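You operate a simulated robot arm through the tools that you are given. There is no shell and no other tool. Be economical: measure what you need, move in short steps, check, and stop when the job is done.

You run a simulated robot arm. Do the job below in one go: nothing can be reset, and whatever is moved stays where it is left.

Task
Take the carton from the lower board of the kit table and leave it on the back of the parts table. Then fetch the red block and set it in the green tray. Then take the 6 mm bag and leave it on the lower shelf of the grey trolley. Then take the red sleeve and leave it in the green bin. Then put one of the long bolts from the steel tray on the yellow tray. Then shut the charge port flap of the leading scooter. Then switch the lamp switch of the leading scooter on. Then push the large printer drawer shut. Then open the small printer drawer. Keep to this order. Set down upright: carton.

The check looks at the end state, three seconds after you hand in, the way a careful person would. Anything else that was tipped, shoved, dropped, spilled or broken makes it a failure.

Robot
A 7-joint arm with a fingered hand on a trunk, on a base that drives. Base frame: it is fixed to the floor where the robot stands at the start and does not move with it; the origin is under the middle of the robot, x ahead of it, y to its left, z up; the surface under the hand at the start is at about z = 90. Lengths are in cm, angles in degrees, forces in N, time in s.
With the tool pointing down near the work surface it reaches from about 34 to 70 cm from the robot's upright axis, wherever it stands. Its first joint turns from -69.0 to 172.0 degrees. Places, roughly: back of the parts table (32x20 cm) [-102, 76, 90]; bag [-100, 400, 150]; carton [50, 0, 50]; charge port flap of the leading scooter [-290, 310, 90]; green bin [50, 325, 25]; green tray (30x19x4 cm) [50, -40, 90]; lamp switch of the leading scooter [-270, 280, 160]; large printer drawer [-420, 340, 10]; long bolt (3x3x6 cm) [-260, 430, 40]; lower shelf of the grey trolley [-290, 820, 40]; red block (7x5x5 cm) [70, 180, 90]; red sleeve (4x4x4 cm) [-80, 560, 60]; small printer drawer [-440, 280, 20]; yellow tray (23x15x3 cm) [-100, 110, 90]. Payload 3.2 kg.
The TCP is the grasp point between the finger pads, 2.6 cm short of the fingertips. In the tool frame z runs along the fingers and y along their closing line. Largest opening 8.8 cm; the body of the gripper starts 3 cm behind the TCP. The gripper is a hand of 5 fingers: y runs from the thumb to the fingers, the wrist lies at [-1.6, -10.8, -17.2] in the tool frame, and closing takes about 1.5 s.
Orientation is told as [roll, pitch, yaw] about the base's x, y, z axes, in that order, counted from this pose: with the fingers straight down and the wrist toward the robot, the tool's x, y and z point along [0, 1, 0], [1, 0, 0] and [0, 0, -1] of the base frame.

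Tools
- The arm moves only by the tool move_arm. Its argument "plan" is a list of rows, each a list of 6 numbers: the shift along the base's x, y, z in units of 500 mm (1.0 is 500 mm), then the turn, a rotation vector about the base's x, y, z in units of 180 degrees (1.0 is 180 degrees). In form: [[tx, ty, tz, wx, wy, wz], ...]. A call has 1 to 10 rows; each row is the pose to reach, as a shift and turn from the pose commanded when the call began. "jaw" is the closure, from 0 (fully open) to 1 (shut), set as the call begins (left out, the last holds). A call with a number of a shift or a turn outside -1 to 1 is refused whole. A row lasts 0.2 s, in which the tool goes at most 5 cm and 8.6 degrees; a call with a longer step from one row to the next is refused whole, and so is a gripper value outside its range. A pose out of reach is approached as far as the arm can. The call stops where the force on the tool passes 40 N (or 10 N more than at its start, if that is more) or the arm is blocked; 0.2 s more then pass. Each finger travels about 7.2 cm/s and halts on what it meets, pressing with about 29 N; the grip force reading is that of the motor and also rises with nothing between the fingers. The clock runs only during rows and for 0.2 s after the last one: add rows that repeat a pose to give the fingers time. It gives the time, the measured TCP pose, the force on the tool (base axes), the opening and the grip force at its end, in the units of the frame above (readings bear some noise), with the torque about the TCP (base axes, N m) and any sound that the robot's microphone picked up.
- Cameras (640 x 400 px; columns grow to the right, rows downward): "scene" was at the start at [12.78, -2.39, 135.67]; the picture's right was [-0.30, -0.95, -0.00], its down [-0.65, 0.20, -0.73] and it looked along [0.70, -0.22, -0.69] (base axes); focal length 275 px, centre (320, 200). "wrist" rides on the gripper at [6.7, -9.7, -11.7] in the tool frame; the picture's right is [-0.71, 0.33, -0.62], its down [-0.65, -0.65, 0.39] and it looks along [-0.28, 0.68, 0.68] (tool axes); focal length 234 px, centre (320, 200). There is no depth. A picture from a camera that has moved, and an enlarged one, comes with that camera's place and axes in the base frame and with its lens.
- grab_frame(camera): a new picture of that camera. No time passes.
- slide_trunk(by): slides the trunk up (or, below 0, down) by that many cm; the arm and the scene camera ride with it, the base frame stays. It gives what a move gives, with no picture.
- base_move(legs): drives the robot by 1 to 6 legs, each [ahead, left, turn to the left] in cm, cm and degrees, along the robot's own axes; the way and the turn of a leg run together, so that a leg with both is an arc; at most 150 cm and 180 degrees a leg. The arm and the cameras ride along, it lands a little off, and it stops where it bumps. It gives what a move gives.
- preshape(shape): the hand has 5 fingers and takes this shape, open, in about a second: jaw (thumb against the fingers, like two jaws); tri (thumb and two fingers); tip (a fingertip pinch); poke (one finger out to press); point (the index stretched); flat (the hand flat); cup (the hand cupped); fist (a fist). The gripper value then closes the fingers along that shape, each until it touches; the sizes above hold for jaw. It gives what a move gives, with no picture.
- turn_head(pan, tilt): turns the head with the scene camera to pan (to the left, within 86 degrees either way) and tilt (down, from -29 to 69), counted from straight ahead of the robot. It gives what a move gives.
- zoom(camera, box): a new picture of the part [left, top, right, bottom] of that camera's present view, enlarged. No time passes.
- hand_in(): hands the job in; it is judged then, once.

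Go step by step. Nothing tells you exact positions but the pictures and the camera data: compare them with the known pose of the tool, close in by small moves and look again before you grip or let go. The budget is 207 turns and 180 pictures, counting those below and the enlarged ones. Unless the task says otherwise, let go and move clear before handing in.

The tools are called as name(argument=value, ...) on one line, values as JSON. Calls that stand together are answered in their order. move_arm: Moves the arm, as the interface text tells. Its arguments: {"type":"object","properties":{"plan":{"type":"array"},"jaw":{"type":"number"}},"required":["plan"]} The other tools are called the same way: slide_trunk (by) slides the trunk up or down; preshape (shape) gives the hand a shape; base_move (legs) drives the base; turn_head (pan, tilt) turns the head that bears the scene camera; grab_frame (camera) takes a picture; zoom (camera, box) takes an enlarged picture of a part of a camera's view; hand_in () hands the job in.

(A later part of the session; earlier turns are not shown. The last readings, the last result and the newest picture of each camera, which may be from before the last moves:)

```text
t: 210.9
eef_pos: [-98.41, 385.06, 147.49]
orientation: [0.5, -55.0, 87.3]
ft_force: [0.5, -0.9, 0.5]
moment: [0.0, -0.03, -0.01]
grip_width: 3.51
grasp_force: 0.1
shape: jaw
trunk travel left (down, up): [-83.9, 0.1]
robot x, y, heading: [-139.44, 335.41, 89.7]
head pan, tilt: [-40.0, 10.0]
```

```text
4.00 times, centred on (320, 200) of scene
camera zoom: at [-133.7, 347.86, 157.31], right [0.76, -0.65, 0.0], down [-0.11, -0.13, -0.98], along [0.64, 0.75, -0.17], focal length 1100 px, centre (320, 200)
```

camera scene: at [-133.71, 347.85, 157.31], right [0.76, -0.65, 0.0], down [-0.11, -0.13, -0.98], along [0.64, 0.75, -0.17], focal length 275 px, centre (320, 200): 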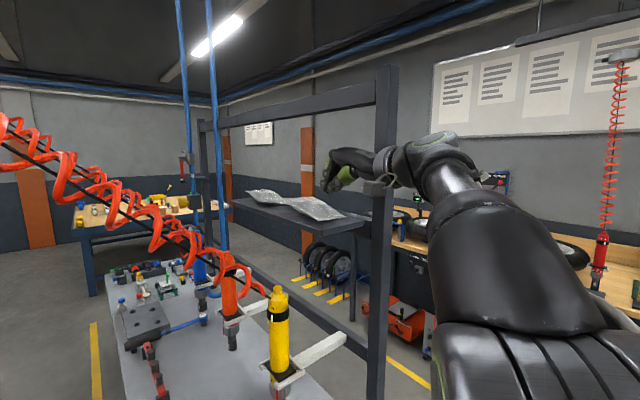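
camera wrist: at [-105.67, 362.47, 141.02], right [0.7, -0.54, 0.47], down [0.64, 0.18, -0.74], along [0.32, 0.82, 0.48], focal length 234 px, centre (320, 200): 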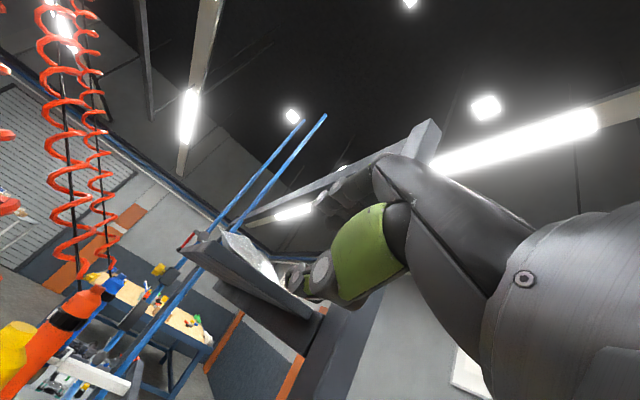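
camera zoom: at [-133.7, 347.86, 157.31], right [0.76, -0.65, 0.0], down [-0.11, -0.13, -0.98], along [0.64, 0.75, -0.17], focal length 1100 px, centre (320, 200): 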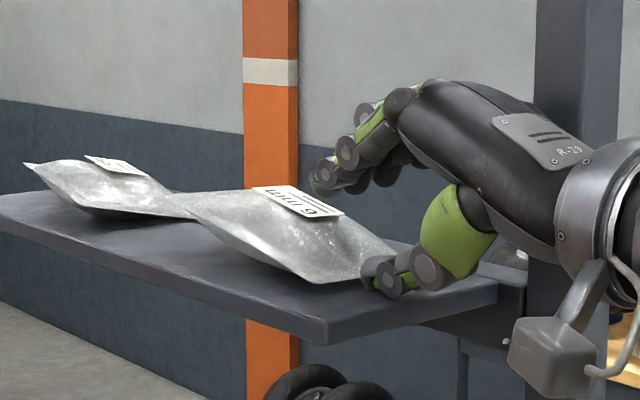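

move_arm(plan=[[0, 0.012, 0, 0, 0, 0], [0, 0.026, 0, 0, 0, 0]])

zoom(camera="scene", box=[270, 170, 350, 230])

```text
t: 211.5
eef_pos: [-98.31, 386.43, 147.67]
orientation: [0.6, -55.0, 87.1]
ft_force: [0.1, -0.7, 1.4]
moment: [-0.04, 0.0, 0.01]
grip_width: 3.52
grasp_force: 0.0
shape: jaw
trunk travel left (down, up): [-83.9, 0.1]
robot x, y, heading: [-139.53, 335.76, 89.6]
head pan, tilt: [-40.0, 10.0]
```

```text
6.67 times, centred on (310, 200) of scene
camera zoom: at [-133.72, 347.8, 157.32], right [0.76, -0.65, 0.0], down [-0.11, -0.13, -0.98], along [0.64, 0.75, -0.17], focal length 1832 px, centre (387, 200)
```

zoom: 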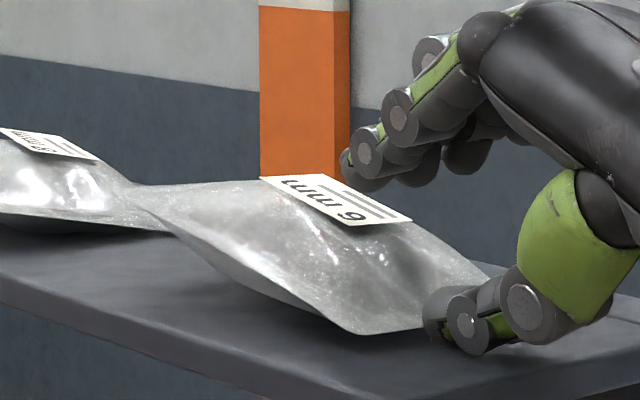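

Thumb is at the seam. Advance a little more, then close and see.

move_arm(plan=[[0, 0.012, 0, 0, 0, 0], [0, 0.02, 0, 0, 0, 0]])

move_arm(plan=[[0, 0, 0, 0, 0, 0], [0, 0, 0, 0, 0, 0], [0, 0, 0, 0, 0, 0], [0, 0, 0, 0, 0, 0]], jaw=1)

zoom(camera="scene", box=[260, 150, 380, 250])

```text
t: 212.1
eef_pos: [-98.23, 387.51, 147.63]
orientation: [0.6, -55.0, 87.2]
ft_force: [0.3, 0.0, 1.4]
moment: [-0.01, 0.0, -0.02]
grip_width: 3.52
grasp_force: 0.1
shape: jaw
trunk travel left (down, up): [-83.9, 0.1]
robot x, y, heading: [-139.4, 335.49, 89.8]
head pan, tilt: [-40.0, 10.0]
```

```text
t: 213.1
eef_pos: [-98.36, 387.44, 147.49]
orientation: [0.6, -55.0, 87.1]
ft_force: [0.2, 0.1, -0.1]
moment: [-0.04, -0.05, -0.01]
grip_width: 0.49
grasp_force: 28.9
shape: jaw
trunk travel left (down, up): [-83.9, 0.1]
robot x, y, heading: [-139.07, 335.81, 89.8]
head pan, tilt: [-40.0, 10.0]
```

```text
4.00 times, centred on (320, 200) of scene
camera zoom: at [-133.71, 347.86, 157.31], right [0.76, -0.65, 0.0], down [-0.11, -0.13, -0.98], along [0.64, 0.75, -0.17], focal length 1100 px, centre (320, 200)
```

zoom: 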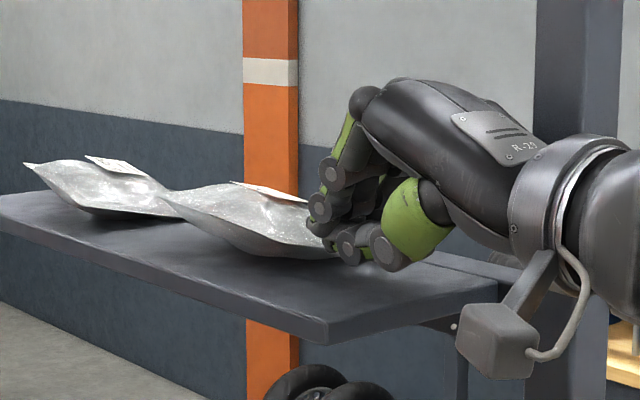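

Gripped by the seam (0.5 cm, 29 N). Pull back and up gently.

move_arm(plan=[[0, -0.02, 0.01, 0, 0, 0], [0, -0.06, 0.03, 0, 0, 0], [0, -0.12, 0.05, 0, 0, 0], [0, -0.18, 0.07, 0, 0, 0]])

zoom(camera="scene", box=[240, 100, 440, 260])

```text
t: 214.1
eef_pos: [-98.33, 378.31, 150.99]
orientation: [0.5, -55.1, 87.3]
ft_force: [-0.3, 0.6, 0.3]
moment: [0.0, 0.02, 0.0]
grip_width: 0.5
grasp_force: 28.9
shape: jaw
trunk travel left (down, up): [-83.9, 0.1]
robot x, y, heading: [-139.84, 335.88, 89.6]
head pan, tilt: [-40.0, 10.0]
```

```text
2.50 times, centred on (340, 180) of scene
camera zoom: at [-133.75, 347.72, 157.32], right [0.76, -0.65, 0.0], down [-0.11, -0.13, -0.98], along [0.64, 0.75, -0.17], focal length 687 px, centre (270, 250)
```

zoom: 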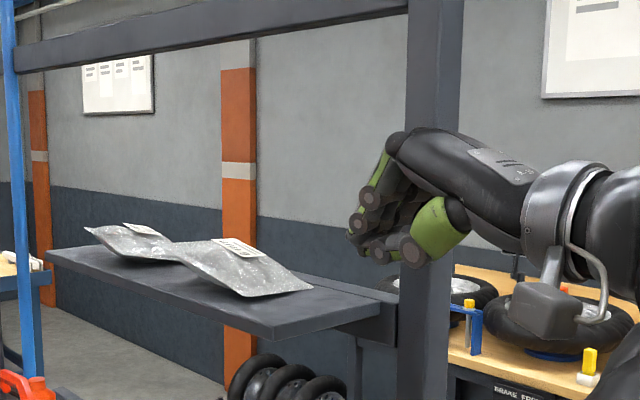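

The seam slipped out; the bag stayed put. I'll drag it toward the shelf end by pressing on its flat crown instead (tip y≈392), giving an overhang thick enough to pinch.

move_arm(plan=[[-0.01, 0.02, 0.04, 0, 0, 0], [-0.02, 0.08, 0.05, 0, 0, 0], [-0.025, 0.15, 0.04, 0, 0, 0], [-0.025, 0.2, 0.02, 0, 0, 0], [-0.025, 0.23, 0.0, 0, 0, 0], [-0.025, 0.23, -0.03, 0, 0, 0]])

zoom(camera="scene", box=[240, 100, 440, 260])

```text
t: 215.5
eef_pos: [-99.54, 390.08, 149.42]
orientation: [0.6, -55.1, 87.2]
ft_force: [0.3, -1.1, 0.7]
moment: [-0.02, 0.01, 0.0]
grip_width: 0.48
grasp_force: 29.0
shape: jaw
trunk travel left (down, up): [-83.9, 0.1]
robot x, y, heading: [-139.83, 335.67, 89.5]
head pan, tilt: [-40.0, 10.0]
```

```text
2.50 times, centred on (340, 180) of scene
camera zoom: at [-133.73, 347.87, 157.31], right [0.76, -0.65, 0.0], down [-0.11, -0.13, -0.98], along [0.64, 0.75, -0.17], focal length 687 px, centre (270, 250)
```

zoom: 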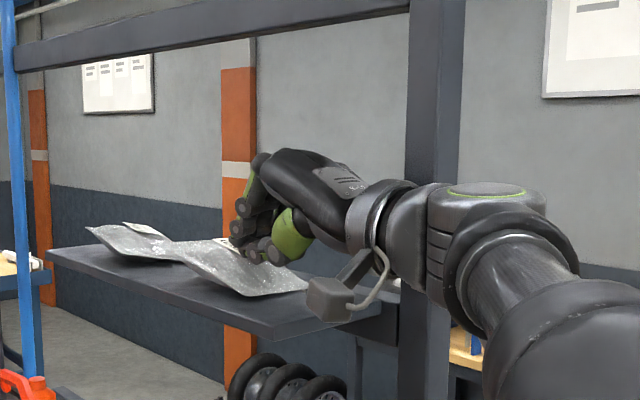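

Clear of the post. Press down onto the crown.

move_arm(plan=[[0, 0, -0.01, 0, 0, 0], [0, 0, -0.02, 0, 0, 0]])

move_arm(plan=[[0, 0, -0.01, 0, 0, 0], [0, 0, -0.01, 0, 0, 0]])

```text
t: 216.1
eef_pos: [-99.55, 390.0, 148.53]
orientation: [0.5, -55.1, 87.2]
ft_force: [0.2, 0.7, -0.1]
moment: [-0.01, 0.02, 0.03]
grip_width: 0.48
grasp_force: 29.1
shape: jaw
trunk travel left (down, up): [-83.9, 0.1]
robot x, y, heading: [-139.82, 335.73, 89.9]
head pan, tilt: [-40.0, 10.0]
```

```text
t: 216.7
eef_pos: [-99.74, 389.94, 148.03]
orientation: [0.5, -54.9, 87.2]
ft_force: [0.0, -0.9, 0.9]
moment: [-0.01, 0.0, 0.01]
grip_width: 0.49
grasp_force: 28.9
shape: jaw
trunk travel left (down, up): [-83.9, 0.1]
robot x, y, heading: [-139.76, 335.64, 89.6]
head pan, tilt: [-40.0, 10.0]
```

move_arm(plan=[[0, 0, -0.008, 0, 0, 0], [0, 0, -0.008, 0, 0, 0]])

zoom(camera="scene", box=[260, 150, 360, 230])

```text
t: 217.3
eef_pos: [-99.72, 389.85, 147.79]
orientation: [0.5, -55.1, 87.3]
ft_force: [-0.6, -1.4, 5.1]
moment: [0.08, -0.01, -0.04]
grip_width: 0.48
grasp_force: 28.8
shape: jaw
trunk travel left (down, up): [-83.9, 0.1]
robot x, y, heading: [-139.56, 335.91, 90.0]
head pan, tilt: [-40.0, 10.0]
```

```text
5.00 times, centred on (310, 190) of scene
camera zoom: at [-133.81, 347.7, 157.33], right [0.76, -0.65, 0.0], down [-0.11, -0.13, -0.98], along [0.64, 0.75, -0.17], focal length 1374 px, centre (370, 250)
```

zoom: 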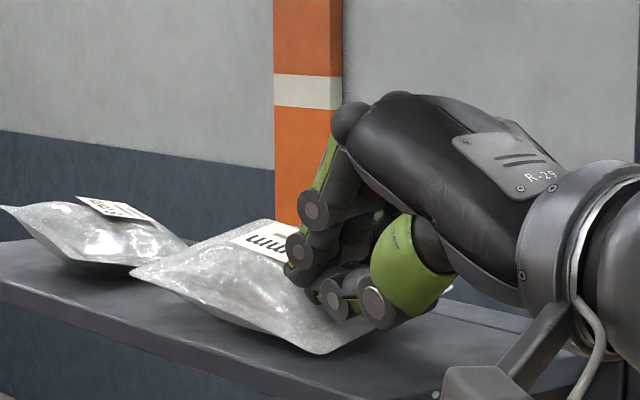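

Contact at 5 N. Press ~4 mm more and drag 2.5 cm.

move_arm(plan=[[0, 0, -0.012, 0, 0, 0], [0, -0.012, -0.014, 0, 0, 0], [0, -0.024, -0.014, 0, 0, 0], [0, -0.036, -0.014, 0, 0, 0], [0, -0.05, -0.014, 0, 0, 0]])

zoom(camera="scene", box=[260, 150, 360, 230])

```text
t: 218.5
eef_pos: [-99.64, 387.49, 146.8]
orientation: [0.6, -54.8, 87.3]
ft_force: [0.2, -0.4, -0.5]
moment: [0.0, 0.02, 0.02]
grip_width: 0.38
grasp_force: 29.1
shape: jaw
trunk travel left (down, up): [-83.9, 0.1]
robot x, y, heading: [-139.67, 335.83, 89.5]
head pan, tilt: [-40.0, 10.0]
```

```text
5.00 times, centred on (310, 190) of scene
camera zoom: at [-133.71, 347.84, 157.3], right [0.76, -0.65, 0.0], down [-0.11, -0.13, -0.98], along [0.64, 0.75, -0.17], focal length 1374 px, centre (370, 250)
```

zoom: 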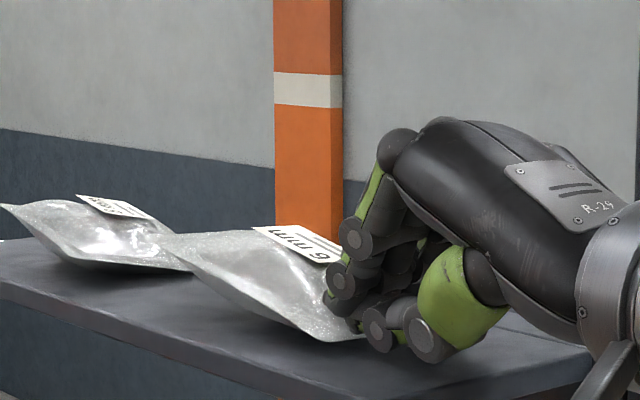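

The crown is too slippery to drag. Instead I'll repeat the edge pinch but go much deeper: thumb fully under the bag's middle, fingers on the crown, and lift vertically first.

move_arm(plan=[[0, 0, 0.05, 0, 0, 0], [0.01, -0.05, 0.1, 0, 0, 0], [0.02, -0.12, 0.1, 0, 0, 0], [0.02, -0.14, 0.06, 0, 0, 0], [0.02, -0.14, 0.031, 0, 0, 0], [0.02, -0.14, 0.031, 0, 0, 0], [0.02, -0.14, 0.031, 0, 0, 0]], jaw=0.375)

zoom(camera="scene", box=[260, 150, 380, 250])

```text
t: 220.1
eef_pos: [-98.45, 380.55, 148.57]
orientation: [0.6, -55.0, 87.2]
ft_force: [0.2, -0.1, 0.1]
moment: [0.0, 0.02, -0.03]
grip_width: 5.49
grasp_force: 0.0
shape: jaw
trunk travel left (down, up): [-83.9, 0.1]
robot x, y, heading: [-139.72, 335.96, 90.1]
head pan, tilt: [-40.0, 10.0]
```

```text
4.00 times, centred on (320, 200) of scene
camera zoom: at [-133.71, 347.88, 157.31], right [0.76, -0.65, 0.0], down [-0.11, -0.13, -0.98], along [0.64, 0.75, -0.17], focal length 1100 px, centre (320, 200)
```

zoom: 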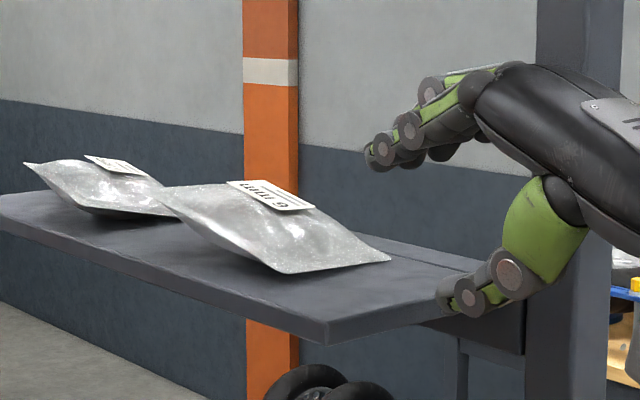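

The thumb rode over the seam, nudging the bag ~1 cm. New plan: a near-vertical top grasp closing across its 7.5 cm width (tool y along +x, tilted only 20°), which clears the post because the hand is fully beyond it. Back off and reorient in free space.

base_move(legs=[[-20, 0, 0]])

move_arm(plan=[[0, 0, -0.02, -0.0131, 0.0282, -0.0352], [0, 0, -0.04, -0.0261, 0.0564, -0.0705], [0, 0, -0.06, -0.0392, 0.0845, -0.1057], [0, 0, -0.08, -0.0523, 0.1127, -0.1409], [0, 0, -0.1, -0.0653, 0.1409, -0.1762], [0, 0, -0.12, -0.0784, 0.1691, -0.2114], [0, 0, -0.14, -0.0914, 0.1973, -0.2467], [0, 0, -0.16, -0.1045, 0.2255, -0.2819], [0, 0, -0.16, -0.1176, 0.2536, -0.3171], [0, 0, -0.16, -0.1306, 0.2818, -0.3524]], jaw=0)

move_arm(plan=[[0, 0, 0, -0.0131, 0.0282, -0.0352]])

grab_frame(camera="scene")

```text
t: 221.7
eef_pos: [-98.75, 361.25, 148.54]
orientation: [0.6, -54.9, 87.5]
ft_force: [0.0, 0.7, -0.1]
moment: [-0.01, 0.0, -0.01]
grip_width: 5.46
grasp_force: 0.1
shape: jaw
trunk travel left (down, up): [-83.9, 0.1]
robot x, y, heading: [-139.99, 315.58, 89.8]
head pan, tilt: [-40.0, 10.0]
```

```text
t: 223.9
eef_pos: [-98.82, 361.08, 140.5]
orientation: [22.8, -5.2, 6.3]
ft_force: [-0.8, 0.3, -0.4]
moment: [0.03, 0.0, 0.02]
grip_width: 8.78
grasp_force: 0.1
shape: jaw
out of reach, approached as far as the arm can: row 5, 6, 7
trunk travel left (down, up): [-83.9, 0.1]
robot x, y, heading: [-139.4, 315.92, 89.9]
head pan, tilt: [-40.0, 10.0]
```

```text
t: 224.3
eef_pos: [-98.78, 361.16, 140.34]
orientation: [20.7, 0.1, 0.1]
ft_force: [0.2, 0.7, -0.8]
moment: [-0.02, 0.02, 0.03]
grip_width: 8.77
grasp_force: 0.1
shape: jaw
trunk travel left (down, up): [-83.9, 0.1]
robot x, y, heading: [-139.85, 315.94, 90.2]
head pan, tilt: [-40.0, 10.0]
```

```text
67 pictures are left
camera scene: at [-133.71, 328.36, 157.29], right [0.77, -0.64, 0.0], down [-0.11, -0.13, -0.98], along [0.63, 0.75, -0.18], focal length 275 px, centre (320, 200)
```

scene: 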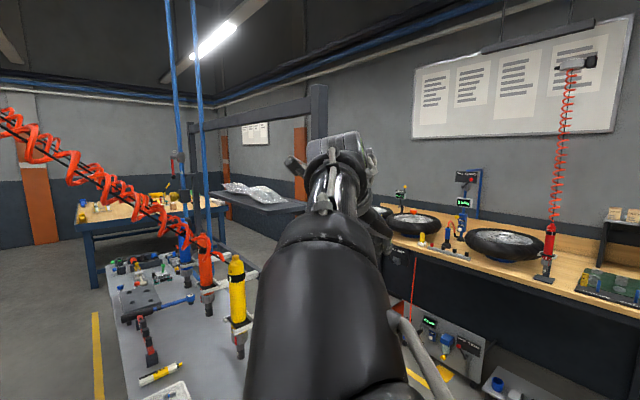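

Orientation achieved. Shift 6.5 cm left to pass the post, raise, then drive in 30 cm.

move_arm(plan=[[-0.06, 0, 0.06, 0, 0, 0], [-0.13, 0, 0.12, 0, 0, 0], [-0.13, 0, 0.2, 0, 0, 0], [-0.13, 0, 0.22, 0, 0, 0]])

base_move(legs=[[29, 0, 0]])

grab_frame(camera="wrist")

grab_frame(camera="scene")

```text
t: 225.3
eef_pos: [-105.19, 361.03, 151.37]
orientation: [20.9, 0.0, 0.0]
ft_force: [0.0, -0.3, -0.1]
moment: [-0.02, 0.0, 0.02]
grip_width: 8.8
grasp_force: 0.0
shape: jaw
trunk travel left (down, up): [-83.9, 0.1]
robot x, y, heading: [-139.64, 316.19, 89.7]
head pan, tilt: [-40.0, 10.0]
```

```text
t: 227.3
eef_pos: [-105.23, 388.92, 151.53]
orientation: [21.0, -0.2, 0.2]
ft_force: [0.0, -0.8, 0.1]
moment: [-0.01, 0.03, 0.01]
grip_width: 8.75
grasp_force: 0.0
shape: jaw
trunk travel left (down, up): [-83.9, 0.1]
robot x, y, heading: [-139.67, 343.84, 90.2]
head pan, tilt: [-40.0, 10.0]
```

```text
66 pictures are left
camera wrist: at [-115.01, 391.07, 164.85], right [0.33, -0.88, 0.33], down [-0.65, -0.47, -0.6], along [0.68, -0.02, -0.73], focal length 234 px, centre (320, 200)
```

wrist: 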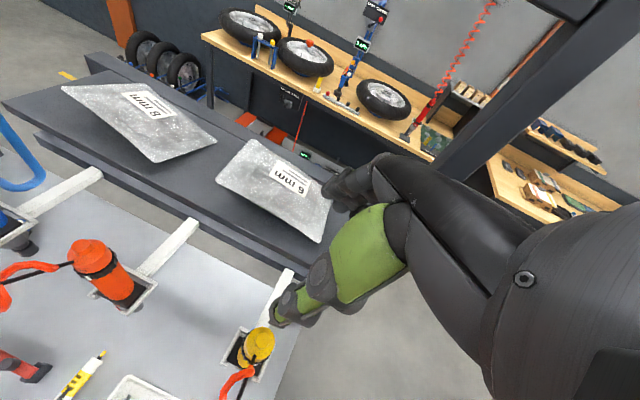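

```text
65 pictures are left
camera scene: at [-133.84, 356.17, 157.32], right [0.77, -0.64, 0.0], down [-0.11, -0.13, -0.98], along [0.63, 0.75, -0.17], focal length 275 px, centre (320, 200)
```

scene: 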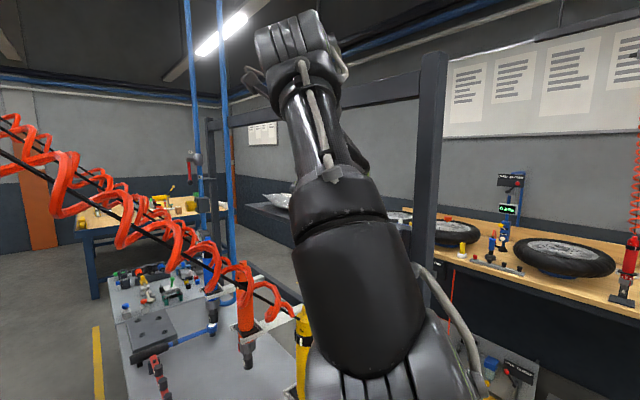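

Bag now spans x −101.4…−94.1, y 389–401; centre (−97.8,395). Shift forward then right over it.

move_arm(plan=[[0, 0.05, 0, 0, 0, 0], [0.02, 0.094, 0, 0, 0, 0], [0.08, 0.094, 0, 0, 0, 0], [0.148, 0.094, 0, 0, 0, 0]])

grab_frame(camera="wrist")

```text
t: 228.3
eef_pos: [-99.61, 391.35, 148.1]
orientation: [21.0, 0.0, 0.4]
ft_force: [0.7, 0.0, 0.3]
moment: [0.0, 0.0, 0.02]
grip_width: 8.79
grasp_force: 0.1
shape: jaw
out of reach, approached as far as the arm can: row 1, 2, 3, 4
trunk travel left (down, up): [-83.9, 0.1]
robot x, y, heading: [-140.05, 344.05, 90.1]
head pan, tilt: [-40.0, 10.0]
```

```text
64 pictures are left
camera wrist: at [-109.44, 393.48, 161.21], right [0.34, -0.88, 0.33], down [-0.65, -0.47, -0.59], along [0.68, -0.01, -0.73], focal length 234 px, centre (320, 200)
```

wrist: 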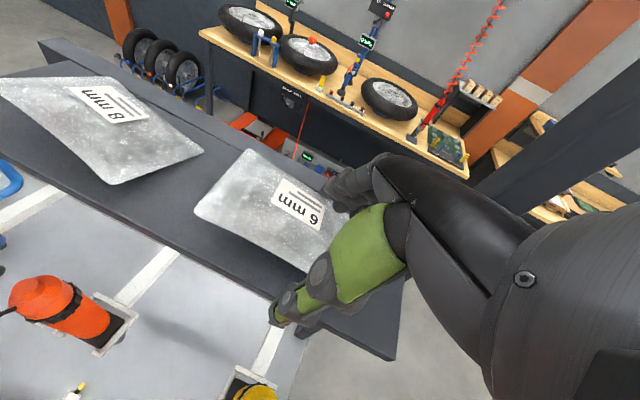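

At the reach limit; nudge the base right 1.8 and ahead 2.5.

base_move(legs=[[2.5, -1.8, 0]])

grab_frame(camera="wrist")

```text
t: 229.1
eef_pos: [-98.38, 393.47, 148.29]
orientation: [21.2, -0.2, 0.4]
ft_force: [-0.8, -0.8, -0.1]
moment: [0.03, -0.01, 0.02]
grip_width: 8.78
grasp_force: 0.0
shape: jaw
trunk travel left (down, up): [-83.9, 0.1]
robot x, y, heading: [-137.88, 346.47, 89.9]
head pan, tilt: [-40.0, 10.0]
```

```text
63 pictures are left
camera wrist: at [-108.24, 395.51, 161.51], right [0.34, -0.88, 0.33], down [-0.65, -0.47, -0.6], along [0.68, -0.01, -0.73], focal length 234 px, centre (320, 200)
```

wrist: 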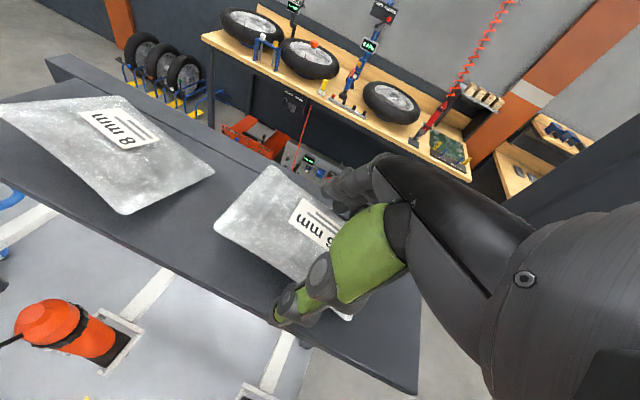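

Thumb and fingers straddle the bag. Shift +0.7 in x and lower with care.

move_arm(plan=[[0.014, 0.0, 0, 0, 0, 0], [0.014, 0.0, -0.016, 0, 0, 0], [0.014, 0, -0.03, 0, 0, 0], [0.014, 0, -0.04, 0, 0, 0]])

grab_frame(camera="wrist")

```text
t: 230.1
eef_pos: [-97.58, 393.6, 146.27]
orientation: [21.4, -0.4, 0.4]
ft_force: [-0.3, -0.8, 11.6]
moment: [-0.19, -0.53, -0.06]
grip_width: 8.83
grasp_force: 0.1
shape: jaw
trunk travel left (down, up): [-83.9, 0.1]
robot x, y, heading: [-138.11, 346.76, 90.1]
head pan, tilt: [-40.0, 10.0]
```

```text
62 pictures are left
camera wrist: at [-107.43, 395.66, 159.5], right [0.34, -0.88, 0.33], down [-0.65, -0.47, -0.6], along [0.69, -0.01, -0.73], focal length 234 px, centre (320, 200)
```

wrist: 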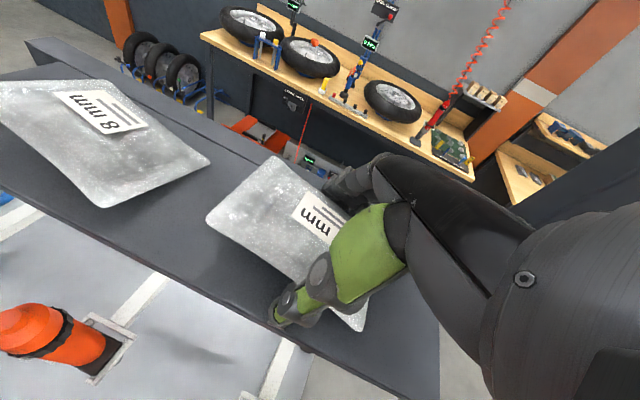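

Fingers touch something at the +x side (rail). Ease up 3 mm and close.

move_arm(plan=[[0, 0, 0.007, 0, 0, 0]])

move_arm(plan=[[0, 0, 0, 0, 0, 0], [0, 0, 0, 0, 0, 0], [0, 0, 0, 0, 0, 0], [0, 0, 0, 0, 0, 0], [0, 0, 0, 0, 0, 0], [0, 0, 0, 0, 0, 0]], jaw=1)

grab_frame(camera="wrist")

```text
t: 230.5
eef_pos: [-97.56, 393.76, 146.39]
orientation: [21.0, 0.0, 0.4]
ft_force: [0.4, 0.8, 5.8]
moment: [-0.08, -0.28, -0.03]
grip_width: 8.77
grasp_force: 0.1
shape: jaw
trunk travel left (down, up): [-83.9, 0.1]
robot x, y, heading: [-137.95, 346.54, 90.2]
head pan, tilt: [-40.0, 10.0]
```

```text
t: 231.9
eef_pos: [-97.76, 393.62, 146.81]
orientation: [21.5, -0.5, 0.4]
ft_force: [2.8, 2.8, 26.1]
moment: [0.1, -1.07, -0.03]
grip_width: 6.11
grasp_force: 29.2
shape: jaw
trunk travel left (down, up): [-83.9, 0.1]
robot x, y, heading: [-137.74, 346.44, 90.2]
head pan, tilt: [-40.0, 10.0]
```

```text
61 pictures are left
camera wrist: at [-107.59, 395.52, 159.98], right [0.34, -0.88, 0.33], down [-0.65, -0.47, -0.6], along [0.69, -0.01, -0.73], focal length 234 px, centre (320, 200)
```

wrist: 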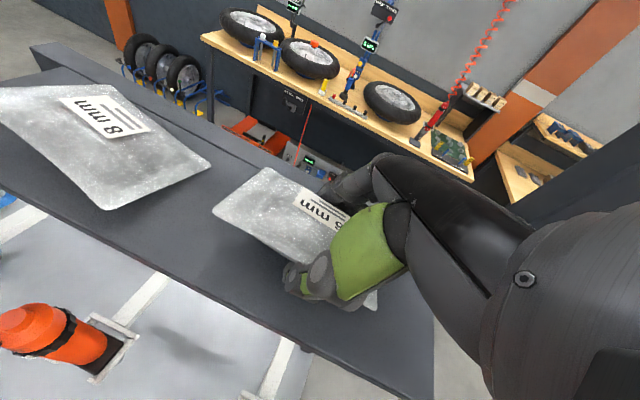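

Gripped at 6.1 cm. Lift slowly.

move_arm(plan=[[0, 0, 0.01, 0, 0, 0], [0, 0, 0.03, 0, 0, 0], [-0.01, 0, 0.05, 0, 0, 0]])

grab_frame(camera="wrist")

```text
t: 232.7
eef_pos: [-98.08, 393.74, 148.48]
orientation: [20.7, 0.1, 0.4]
ft_force: [0.0, 0.1, -1.3]
moment: [-0.03, 0.05, -0.04]
grip_width: 4.2
grasp_force: 29.1
shape: jaw
trunk travel left (down, up): [-83.9, 0.1]
robot x, y, heading: [-137.69, 346.59, 89.9]
head pan, tilt: [-40.0, 10.0]
```

```text
60 pictures are left
camera wrist: at [-107.69, 395.95, 161.83], right [0.34, -0.88, 0.33], down [-0.65, -0.47, -0.59], along [0.68, -0.02, -0.73], focal length 234 px, centre (320, 200)
```

wrist: 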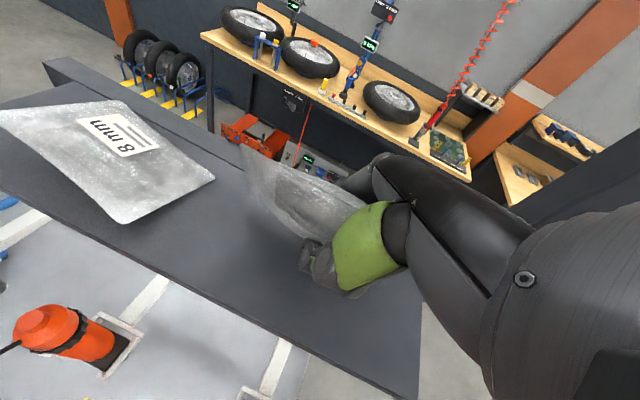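

The bag has rotated up into the grip and is held by its thickness (4.2 cm). Shift left past the post and back out.

move_arm(plan=[[-0.03, 0, 0.02, 0, 0, 0], [-0.09, 0, 0.03, 0, 0, 0], [-0.15, 0, 0.03, 0, 0, 0]])

base_move(legs=[[-40, 0, 0]])

grab_frame(camera="wrist")

```text
t: 233.5
eef_pos: [-105.78, 393.97, 150.18]
orientation: [21.0, 0.0, 0.4]
ft_force: [0.2, -0.5, -0.3]
moment: [0.02, 0.0, -0.02]
grip_width: 4.24
grasp_force: 28.8
shape: jaw
out of reach, approached as far as the arm can: row 1, 2
trunk travel left (down, up): [-83.9, 0.1]
robot x, y, heading: [-137.95, 346.78, 90.1]
head pan, tilt: [-40.0, 10.0]
```

```text
t: 236.0
eef_pos: [-105.45, 353.91, 149.96]
orientation: [21.0, 0.1, 0.0]
ft_force: [0.1, -1.1, -1.2]
moment: [-0.01, 0.03, 0.01]
grip_width: 4.19
grasp_force: 28.9
shape: jaw
trunk travel left (down, up): [-83.9, 0.1]
robot x, y, heading: [-138.13, 306.58, 89.9]
head pan, tilt: [-40.0, 10.0]
```

```text
59 pictures are left
camera wrist: at [-115.13, 356.14, 163.32], right [0.33, -0.88, 0.33], down [-0.65, -0.47, -0.6], along [0.68, -0.02, -0.73], focal length 234 px, centre (320, 200)
```

wrist: 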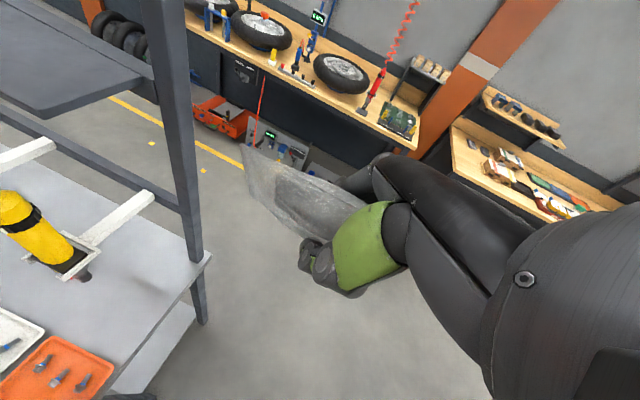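

Bag is secure. Drive up the middle aisle (x≈-200) toward the grey trolley at about (-290,820).

base_move(legs=[[0, 62, 0], [150, 0, 0], [150, 0, 0]])

turn_head(pan=12, tilt=20)

grab_frame(camera="scene")

```text
t: 253.5
eef_pos: [-155.32, 649.78, 150.02]
orientation: [21.0, -0.1, -3.5]
ft_force: [-0.2, -1.2, -1.4]
moment: [-0.01, -0.01, -0.01]
grip_width: 4.22
grasp_force: 29.1
shape: jaw
trunk travel left (down, up): [-83.9, 0.1]
robot x, y, heading: [-190.52, 604.57, 86.1]
head pan, tilt: [-40.0, 10.0]
```

```text
t: 254.7
eef_pos: [-155.15, 649.74, 150.13]
orientation: [21.0, 0.1, -3.5]
ft_force: [-0.8, 0.3, -1.9]
moment: [-0.04, 0.01, 0.03]
grip_width: 4.2
grasp_force: 29.1
shape: jaw
trunk travel left (down, up): [-83.9, 0.1]
robot x, y, heading: [-190.68, 604.91, 86.0]
head pan, tilt: [12.0, 20.0]
```

```text
58 pictures are left
camera scene: at [-191.74, 618.99, 155.68], right [0.99, 0.14, 0.0], down [0.05, -0.34, -0.94], along [-0.13, 0.93, -0.34], focal length 275 px, centre (320, 200)
```

scene: 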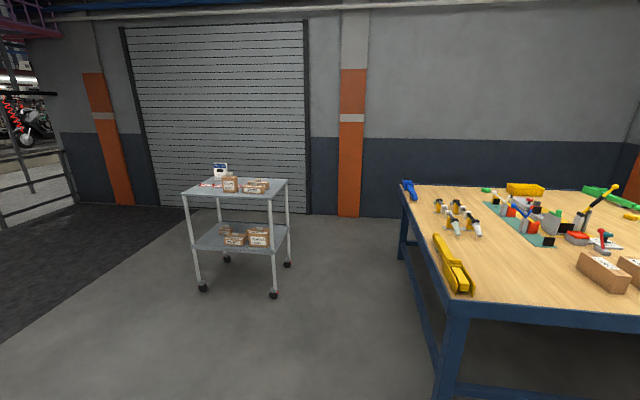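

Trolley: near edge y≈805, x −323…−259, top z≈86, lower shelf z≈41 with some small boxes. Zoom for free space.

zoom(camera="scene", box=[170, 160, 310, 300])

```text
2.86 times, centred on (240, 230) of scene
camera zoom: at [-191.74, 618.99, 155.68], right [0.99, 0.14, 0.0], down [0.05, -0.34, -0.94], along [-0.13, 0.93, -0.34], focal length 785 px, centre (549, 114)
```

zoom: 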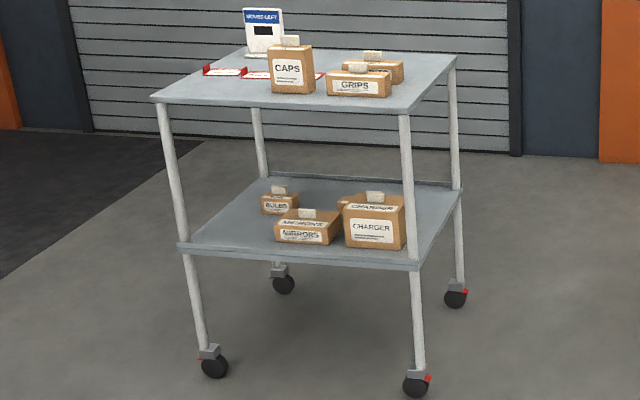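

Free spot on the lower shelf is the left part, about (−312,822). I'll approach it from the trolley's left side: drive to (−385,720), turn to heading 0, and reorient the hand there.

base_move(legs=[[112, 0, 4], [0, 150, 0], [0, 38, 0], [0, 0, -90]])

move_arm(plan=[[0, 0, 0, -0.0266, -0.0115, 0.0374], [0, 0, 0, -0.0533, -0.0229, 0.0747], [0, 0, 0, -0.0799, -0.0344, 0.1121], [0, 0, 0, -0.1065, -0.0458, 0.1495], [0, 0, 0, -0.1332, -0.0573, 0.1868], [0, 0, 0, -0.1598, -0.0687, 0.2242], [0, 0, 0, -0.1865, -0.0802, 0.2615], [0, 0, 0, -0.2131, -0.0916, 0.2989], [0, 0, 0, -0.2397, -0.1031, 0.3363], [0, 0, 0, -0.2664, -0.1145, 0.3736]])

turn_head(pan=60, tilt=25)

grab_frame(camera="scene")

```text
t: 273.1
eef_pos: [-325.62, 674.09, 149.97]
orientation: [21.1, 0.0, -86.5]
ft_force: [0.1, 0.2, -2.1]
moment: [0.04, 0.02, -0.02]
grip_width: 4.24
grasp_force: 29.1
shape: jaw
trunk travel left (down, up): [-83.9, 0.1]
robot x, y, heading: [-374.36, 703.82, 3.2]
head pan, tilt: [12.0, 20.0]
```

```text
t: 275.3
eef_pos: [-318.94, 668.44, 160.44]
orientation: [3.3, -46.6, -6.9]
ft_force: [-0.9, -0.9, -1.4]
moment: [-0.02, 0.0, 0.01]
grip_width: 4.2
grasp_force: 28.9
shape: jaw
out of reach, approached as far as the arm can: row 1, 2, 3, 4, 5, 6, 7, 8, 9, 10
trunk travel left (down, up): [-83.9, 0.1]
robot x, y, heading: [-374.75, 703.61, 2.9]
head pan, tilt: [12.0, 20.0]
```

```text
t: 276.5
eef_pos: [-318.89, 668.73, 160.44]
orientation: [3.3, -46.4, -7.0]
ft_force: [-0.1, 0.0, -1.0]
moment: [-0.02, 0.02, 0.01]
grip_width: 4.17
grasp_force: 29.0
shape: jaw
trunk travel left (down, up): [-83.9, 0.1]
robot x, y, heading: [-374.39, 703.73, 3.0]
head pan, tilt: [60.0, 25.0]
```

```text
56 pictures are left
camera scene: at [-365.61, 712.5, 154.87], right [0.89, -0.45, 0.0], down [-0.19, -0.38, -0.91], along [0.41, 0.81, -0.42], focal length 275 px, centre (320, 200)
```

scene: 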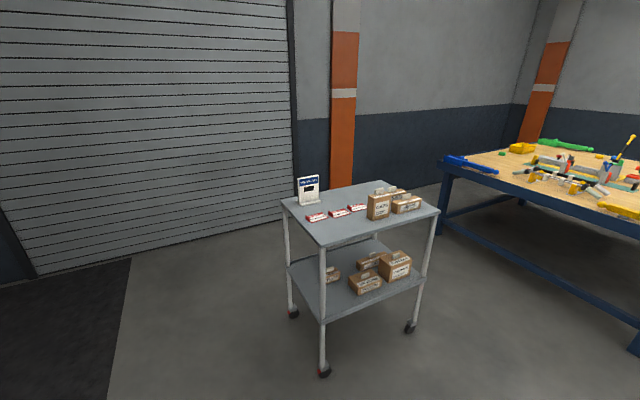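

Free strip: x −317…−307 near the front-left; target bag centre (−310,812.5). Lower the trunk and arm here, then strafe alongside.

slide_trunk(by=-40)

slide_trunk(by=-40)

move_arm(plan=[[-0.06, 0.05, -0.04, 0, 0, 0.02], [-0.12, 0.1, -0.08, 0, -0.01, 0.04], [-0.17, 0.15, -0.14, 0, -0.02, 0.055], [-0.2, 0.2, -0.2, 0, -0.02, 0.055], [-0.22, 0.25, -0.27, 0, -0.02, 0.055], [-0.24, 0.3, -0.34, 0, -0.02, 0.055], [-0.26, 0.34, -0.41, 0, -0.02, 0.055], [-0.28, 0.34, -0.49, 0, -0.02, 0.055], [-0.28, 0.34, -0.56, 0, -0.02, 0.055]])

grab_frame(camera="wrist")

```text
t: 280.3
eef_pos: [-318.95, 668.85, 120.54]
orientation: [3.3, -46.4, -7.0]
ft_force: [-0.7, -0.5, -1.1]
moment: [-0.05, 0.0, -0.02]
grip_width: 4.13
grasp_force: 28.8
shape: jaw
trunk travel left (down, up): [-43.9, 40.1]
robot x, y, heading: [-374.82, 703.79, 3.0]
head pan, tilt: [60.0, 25.0]
```

```text
t: 284.2
eef_pos: [-318.95, 668.63, 80.52]
orientation: [3.2, -46.3, -7.0]
ft_force: [-0.2, 0.1, -1.7]
moment: [-0.05, 0.03, 0.02]
grip_width: 4.18
grasp_force: 28.9
shape: jaw
trunk travel left (down, up): [-3.9, 80.1]
robot x, y, heading: [-374.87, 704.07, 3.1]
head pan, tilt: [60.0, 25.0]
```

```text
t: 286.2
eef_pos: [-314.28, 674.25, 79.05]
orientation: [3.3, -49.9, 3.1]
ft_force: [-0.7, 0.9, -0.8]
moment: [-0.05, 0.05, -0.02]
grip_width: 4.18
grasp_force: 28.8
shape: jaw
out of reach, approached as far as the arm can: row 1, 2, 3, 4, 5, 6, 7, 8, 9
trunk travel left (down, up): [-3.9, 80.1]
robot x, y, heading: [-374.84, 703.69, 2.9]
head pan, tilt: [60.0, 25.0]
```

```text
55 pictures are left
camera wrist: at [-330.05, 679.53, 79.36], right [-0.19, -0.75, 0.63], down [-0.06, -0.63, -0.77], along [0.98, -0.19, 0.07], focal length 234 px, centre (320, 200)
```

wrist: 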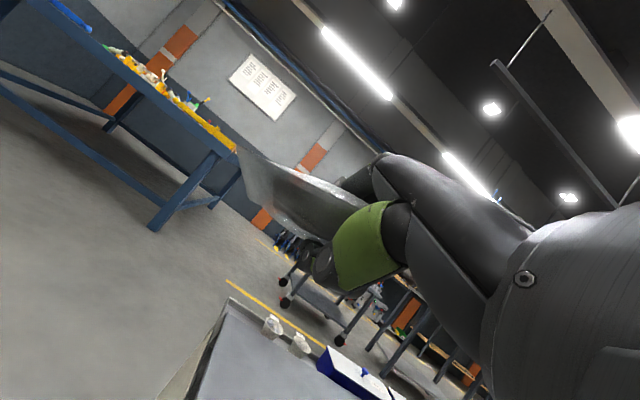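

move_arm(plan=[[-0.05, 0.05, -0.05, 0, 0, 0], [-0.1, 0.1, -0.1, 0, 0, 0], [-0.15, 0.15, -0.15, 0, 0, 0], [-0.2, 0.2, -0.2, 0, 0, 0], [-0.22, 0.25, -0.27, 0, 0, 0], [-0.22, 0.3, -0.34, 0, 0, 0], [-0.22, 0.3, -0.42, 0, 0, 0]])

```text
t: 287.8
eef_pos: [-307.19, 688.9, 76.76]
orientation: [3.5, -49.9, 2.8]
ft_force: [-0.2, 0.4, -0.5]
moment: [-0.05, 0.02, 0.0]
grip_width: 4.13
grasp_force: 29.0
shape: jaw
out of reach, approached as far as the arm can: row 1, 2, 3, 4, 5, 6, 7
trunk travel left (down, up): [-3.9, 80.1]
robot x, y, heading: [-374.63, 704.02, 3.0]
head pan, tilt: [60.0, 25.0]
```

The commanded pose had gone inside the minimum reach; correct it back outward.

move_arm(plan=[[0.06, -0.036, 0.06, 0, 0, 0], [0.12, -0.072, 0.12, 0, 0, 0], [0.18, -0.108, 0.18, 0, 0, 0], [0.24, -0.144, 0.24, 0, 0, 0], [0.3, -0.18, 0.3, 0, 0, 0], [0.36, -0.21, 0.36, 0, 0, 0], [0.42, -0.24, 0.42, 0, 0, 0], [0.48, -0.28, 0.48, 0, 0, 0], [0.5, -0.3, 0.54, 0, 0, 0]])

```text
t: 289.8
eef_pos: [-306.47, 687.36, 75.99]
orientation: [3.4, -50.0, 2.8]
ft_force: [-0.3, 0.1, -0.9]
moment: [-0.03, 0.02, -0.02]
grip_width: 4.13
grasp_force: 28.7
shape: jaw
out of reach, approached as far as the arm can: row 1, 2, 3, 4, 5, 6, 7, 8, 9
trunk travel left (down, up): [-3.9, 80.1]
robot x, y, heading: [-374.39, 704.07, 3.4]
head pan, tilt: [60.0, 25.0]
```

move_arm(plan=[[0, 0, 0, 0, 0, 0]])

turn_head(pan=-25, tilt=15)

grab_frame(camera="scene")

```text
t: 290.2
eef_pos: [-306.55, 687.52, 76.01]
orientation: [3.5, -50.1, 2.8]
ft_force: [-0.7, -1.1, -1.9]
moment: [-0.04, 0.0, 0.03]
grip_width: 4.14
grasp_force: 29.2
shape: jaw
trunk travel left (down, up): [-3.9, 80.1]
robot x, y, heading: [-374.04, 703.78, 3.2]
head pan, tilt: [60.0, 25.0]
```

```text
t: 291.8
eef_pos: [-306.45, 687.45, 76.09]
orientation: [3.4, -50.0, 2.8]
ft_force: [0.0, -0.5, -1.1]
moment: [-0.02, -0.03, 0.04]
grip_width: 4.15
grasp_force: 29.0
shape: jaw
trunk travel left (down, up): [-3.9, 80.1]
robot x, y, heading: [-374.89, 703.82, 3.2]
head pan, tilt: [-25.0, 15.0]
```

```text
54 pictures are left
camera scene: at [-361.13, 700.84, 76.49], right [-0.37, -0.93, 0.0], down [-0.24, 0.1, -0.97], along [0.9, -0.36, -0.26], focal length 275 px, centre (320, 200)
```

scene: 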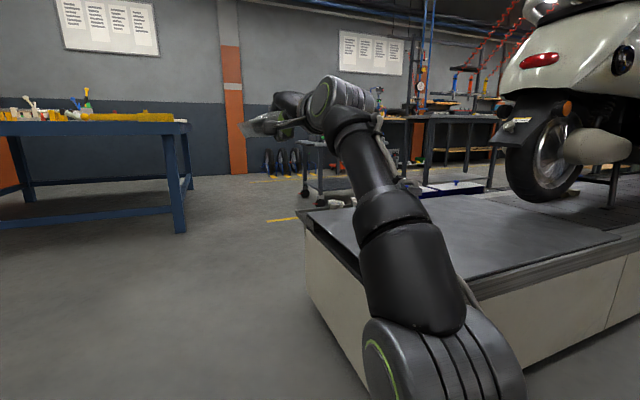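

move_arm(plan=[[0, 0, -0.05, 0, 0, 0], [0, 0, -0.1, 0, 0, 0], [0, 0, -0.15, 0, 0, 0], [0, 0, -0.2, 0, 0, 0]])

```text
t: 292.8
eef_pos: [-308.29, 687.01, 65.65]
orientation: [3.3, -50.2, 3.0]
ft_force: [0.0, 0.4, -0.9]
moment: [-0.02, 0.02, 0.01]
grip_width: 4.11
grasp_force: 28.8
shape: jaw
trunk travel left (down, up): [-3.9, 80.1]
robot x, y, heading: [-374.69, 703.88, 3.0]
head pan, tilt: [-25.0, 15.0]
```

Moving down works. Continue lower and retract moderately.

move_arm(plan=[[-0.03, 0, -0.06, 0, 0, 0], [-0.06, 0, -0.12, 0, 0, 0], [-0.09, 0, -0.18, 0, 0, 0], [-0.12, 0, -0.24, 0, 0, 0], [-0.15, 0, -0.3, 0, 0, 0]])

```text
t: 293.9
eef_pos: [-315.71, 687.12, 50.44]
orientation: [3.4, -50.1, 3.0]
ft_force: [-0.5, -0.2, -1.2]
moment: [-0.02, 0.02, 0.0]
grip_width: 4.11
grasp_force: 29.3
shape: jaw
out of reach, approached as far as the arm can: row 1, 2, 3
trunk travel left (down, up): [-3.9, 80.1]
robot x, y, heading: [-374.64, 704.19, 3.2]
head pan, tilt: [-25.0, 15.0]
```

Retract a little more, then strafe left to the trolley's side.

move_arm(plan=[[-0.05, 0, 0, 0, 0, 0], [-0.1, 0, 0, 0, 0, 0], [-0.15, 0, 0, 0, 0, 0]])

base_move(legs=[[-11, 0, -3], [0, 122, 0]])

turn_head(pan=-5, tilt=15)

grab_frame(camera="scene")

```text
t: 294.8
eef_pos: [-323.54, 687.18, 50.8]
orientation: [3.3, -50.0, 2.9]
ft_force: [0.2, -0.3, -0.4]
moment: [-0.02, -0.02, 0.03]
grip_width: 4.12
grasp_force: 28.7
shape: jaw
trunk travel left (down, up): [-3.9, 80.1]
robot x, y, heading: [-374.67, 703.88, 3.2]
head pan, tilt: [-25.0, 15.0]
```

```text
t: 301.7
eef_pos: [-335.8, 804.78, 50.73]
orientation: [3.5, -50.0, -0.1]
ft_force: [0.1, -1.0, -1.4]
moment: [-0.01, 0.01, -0.01]
grip_width: 4.11
grasp_force: 28.9
shape: jaw
trunk travel left (down, up): [-3.9, 80.1]
robot x, y, heading: [-385.98, 824.35, -0.1]
head pan, tilt: [-25.0, 15.0]
```

```text
t: 302.5
eef_pos: [-335.81, 804.93, 50.59]
orientation: [3.4, -50.0, -0.1]
ft_force: [-0.1, -0.3, -0.4]
moment: [-0.05, -0.01, 0.02]
grip_width: 4.09
grasp_force: 28.8
shape: jaw
trunk travel left (down, up): [-3.9, 80.1]
robot x, y, heading: [-386.34, 824.33, 0.2]
head pan, tilt: [-5.0, 15.0]
```

```text
53 pictures are left
camera scene: at [-371.86, 823.49, 76.49], right [-0.08, -1.0, 0.0], down [-0.26, 0.02, -0.97], along [0.96, -0.08, -0.26], focal length 275 px, centre (320, 200)
```

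scene: 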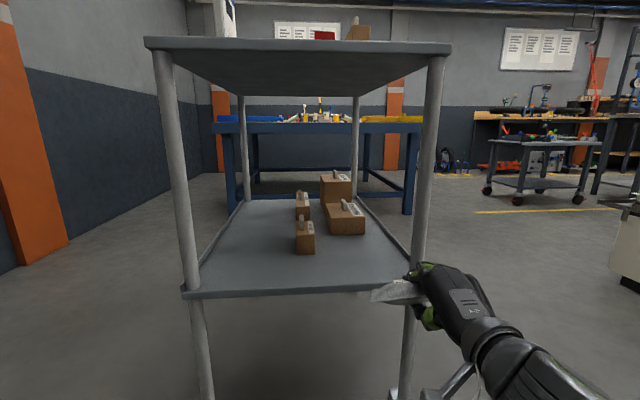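

Lower shelf z≈41.3, left edge x≈-318, free in front of the BULBS box (x≈-300). Move left 8 and ahead 25.

base_move(legs=[[0, 8.5, 0], [24.5, 0, 0]])

grab_frame(camera="scene")

```text
t: 305.0
eef_pos: [-311.73, 813.72, 50.78]
orientation: [3.4, -50.0, 0.2]
ft_force: [0.4, -0.6, -1.2]
moment: [-0.02, 0.04, 0.0]
grip_width: 4.1
grasp_force: 28.8
shape: jaw
trunk travel left (down, up): [-3.9, 80.1]
robot x, y, heading: [-362.43, 833.06, 0.2]
head pan, tilt: [-5.0, 15.0]
```

```text
52 pictures are left
camera scene: at [-347.86, 832.27, 76.49], right [-0.08, -1.0, 0.0], down [-0.26, 0.02, -0.97], along [0.96, -0.08, -0.26], focal length 275 px, centre (320, 200)
```

scene: 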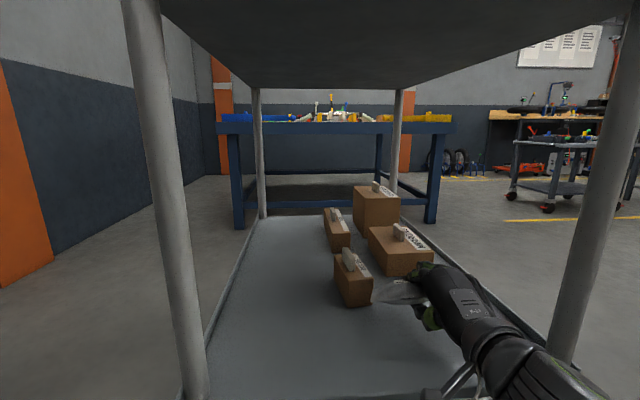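

Good clearance to the boxes. Lower 4.3 cm and release.

move_arm(plan=[[0, 0, -0.03, 0, 0, 0], [0, 0, -0.06, 0, 0, 0], [0, 0, -0.086, 0, 0, 0]])

zoom(camera="scene", box=[330, 230, 530, 380])

```text
t: 305.8
eef_pos: [-312.11, 813.76, 47.22]
orientation: [3.3, -51.0, 0.3]
ft_force: [-5.2, 0.1, 25.2]
moment: [-0.03, 0.48, -0.01]
grip_width: 3.94
grasp_force: 29.0
shape: jaw
trunk travel left (down, up): [-3.9, 80.1]
robot x, y, heading: [-362.34, 832.51, 0.3]
head pan, tilt: [-5.0, 15.0]
```

```text
2.67 times, centred on (430, 305) of scene
camera zoom: at [-348.12, 832.36, 76.61], right [-0.08, -1.0, 0.0], down [-0.25, 0.02, -0.97], along [0.96, -0.08, -0.26], focal length 733 px, centre (27, -80)
```

zoom: 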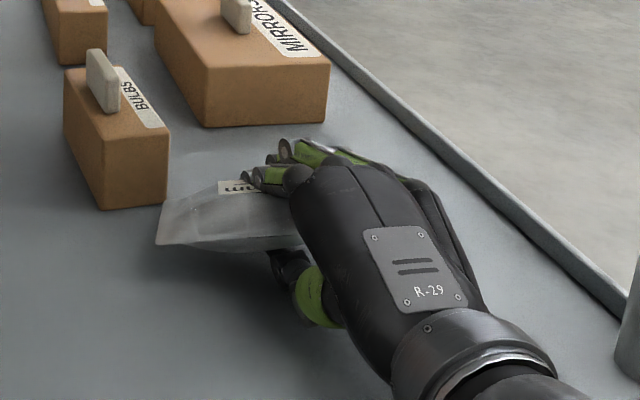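

Thumb touches the shelf. Raise 1 cm, open, and observe.

move_arm(plan=[[0, 0, 0.024, 0, 0, 0]])

move_arm(plan=[[0, 0, 0, 0, 0, 0], [0, 0, 0, 0, 0, 0], [0, 0, 0, 0, 0, 0], [0, 0, 0, 0, 0, 0]], jaw=0.25)

zoom(camera="scene", box=[330, 230, 530, 380])

```text
t: 306.2
eef_pos: [-311.64, 813.77, 47.48]
orientation: [3.5, -49.7, 0.1]
ft_force: [-2.5, 0.7, 5.5]
moment: [0.04, 0.13, -0.01]
grip_width: 3.99
grasp_force: 28.9
shape: jaw
trunk travel left (down, up): [-3.9, 80.1]
robot x, y, heading: [-362.06, 833.07, 0.3]
head pan, tilt: [-5.0, 15.0]
```

```text
t: 307.2
eef_pos: [-311.71, 813.7, 48.02]
orientation: [3.3, -50.4, 0.3]
ft_force: [4.5, -1.0, 22.3]
moment: [-0.06, 0.08, 0.01]
grip_width: 5.21
grasp_force: 0.1
shape: jaw
trunk travel left (down, up): [-3.9, 80.1]
robot x, y, heading: [-361.96, 833.15, 0.0]
head pan, tilt: [-5.0, 15.0]
```

```text
2.67 times, centred on (430, 305) of scene
camera zoom: at [-348.02, 832.35, 76.55], right [-0.08, -1.0, 0.0], down [-0.26, 0.02, -0.97], along [0.96, -0.08, -0.26], focal length 733 px, centre (27, -80)
```

zoom: 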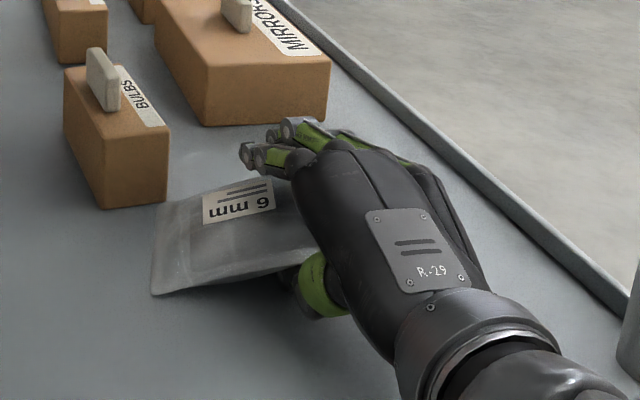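

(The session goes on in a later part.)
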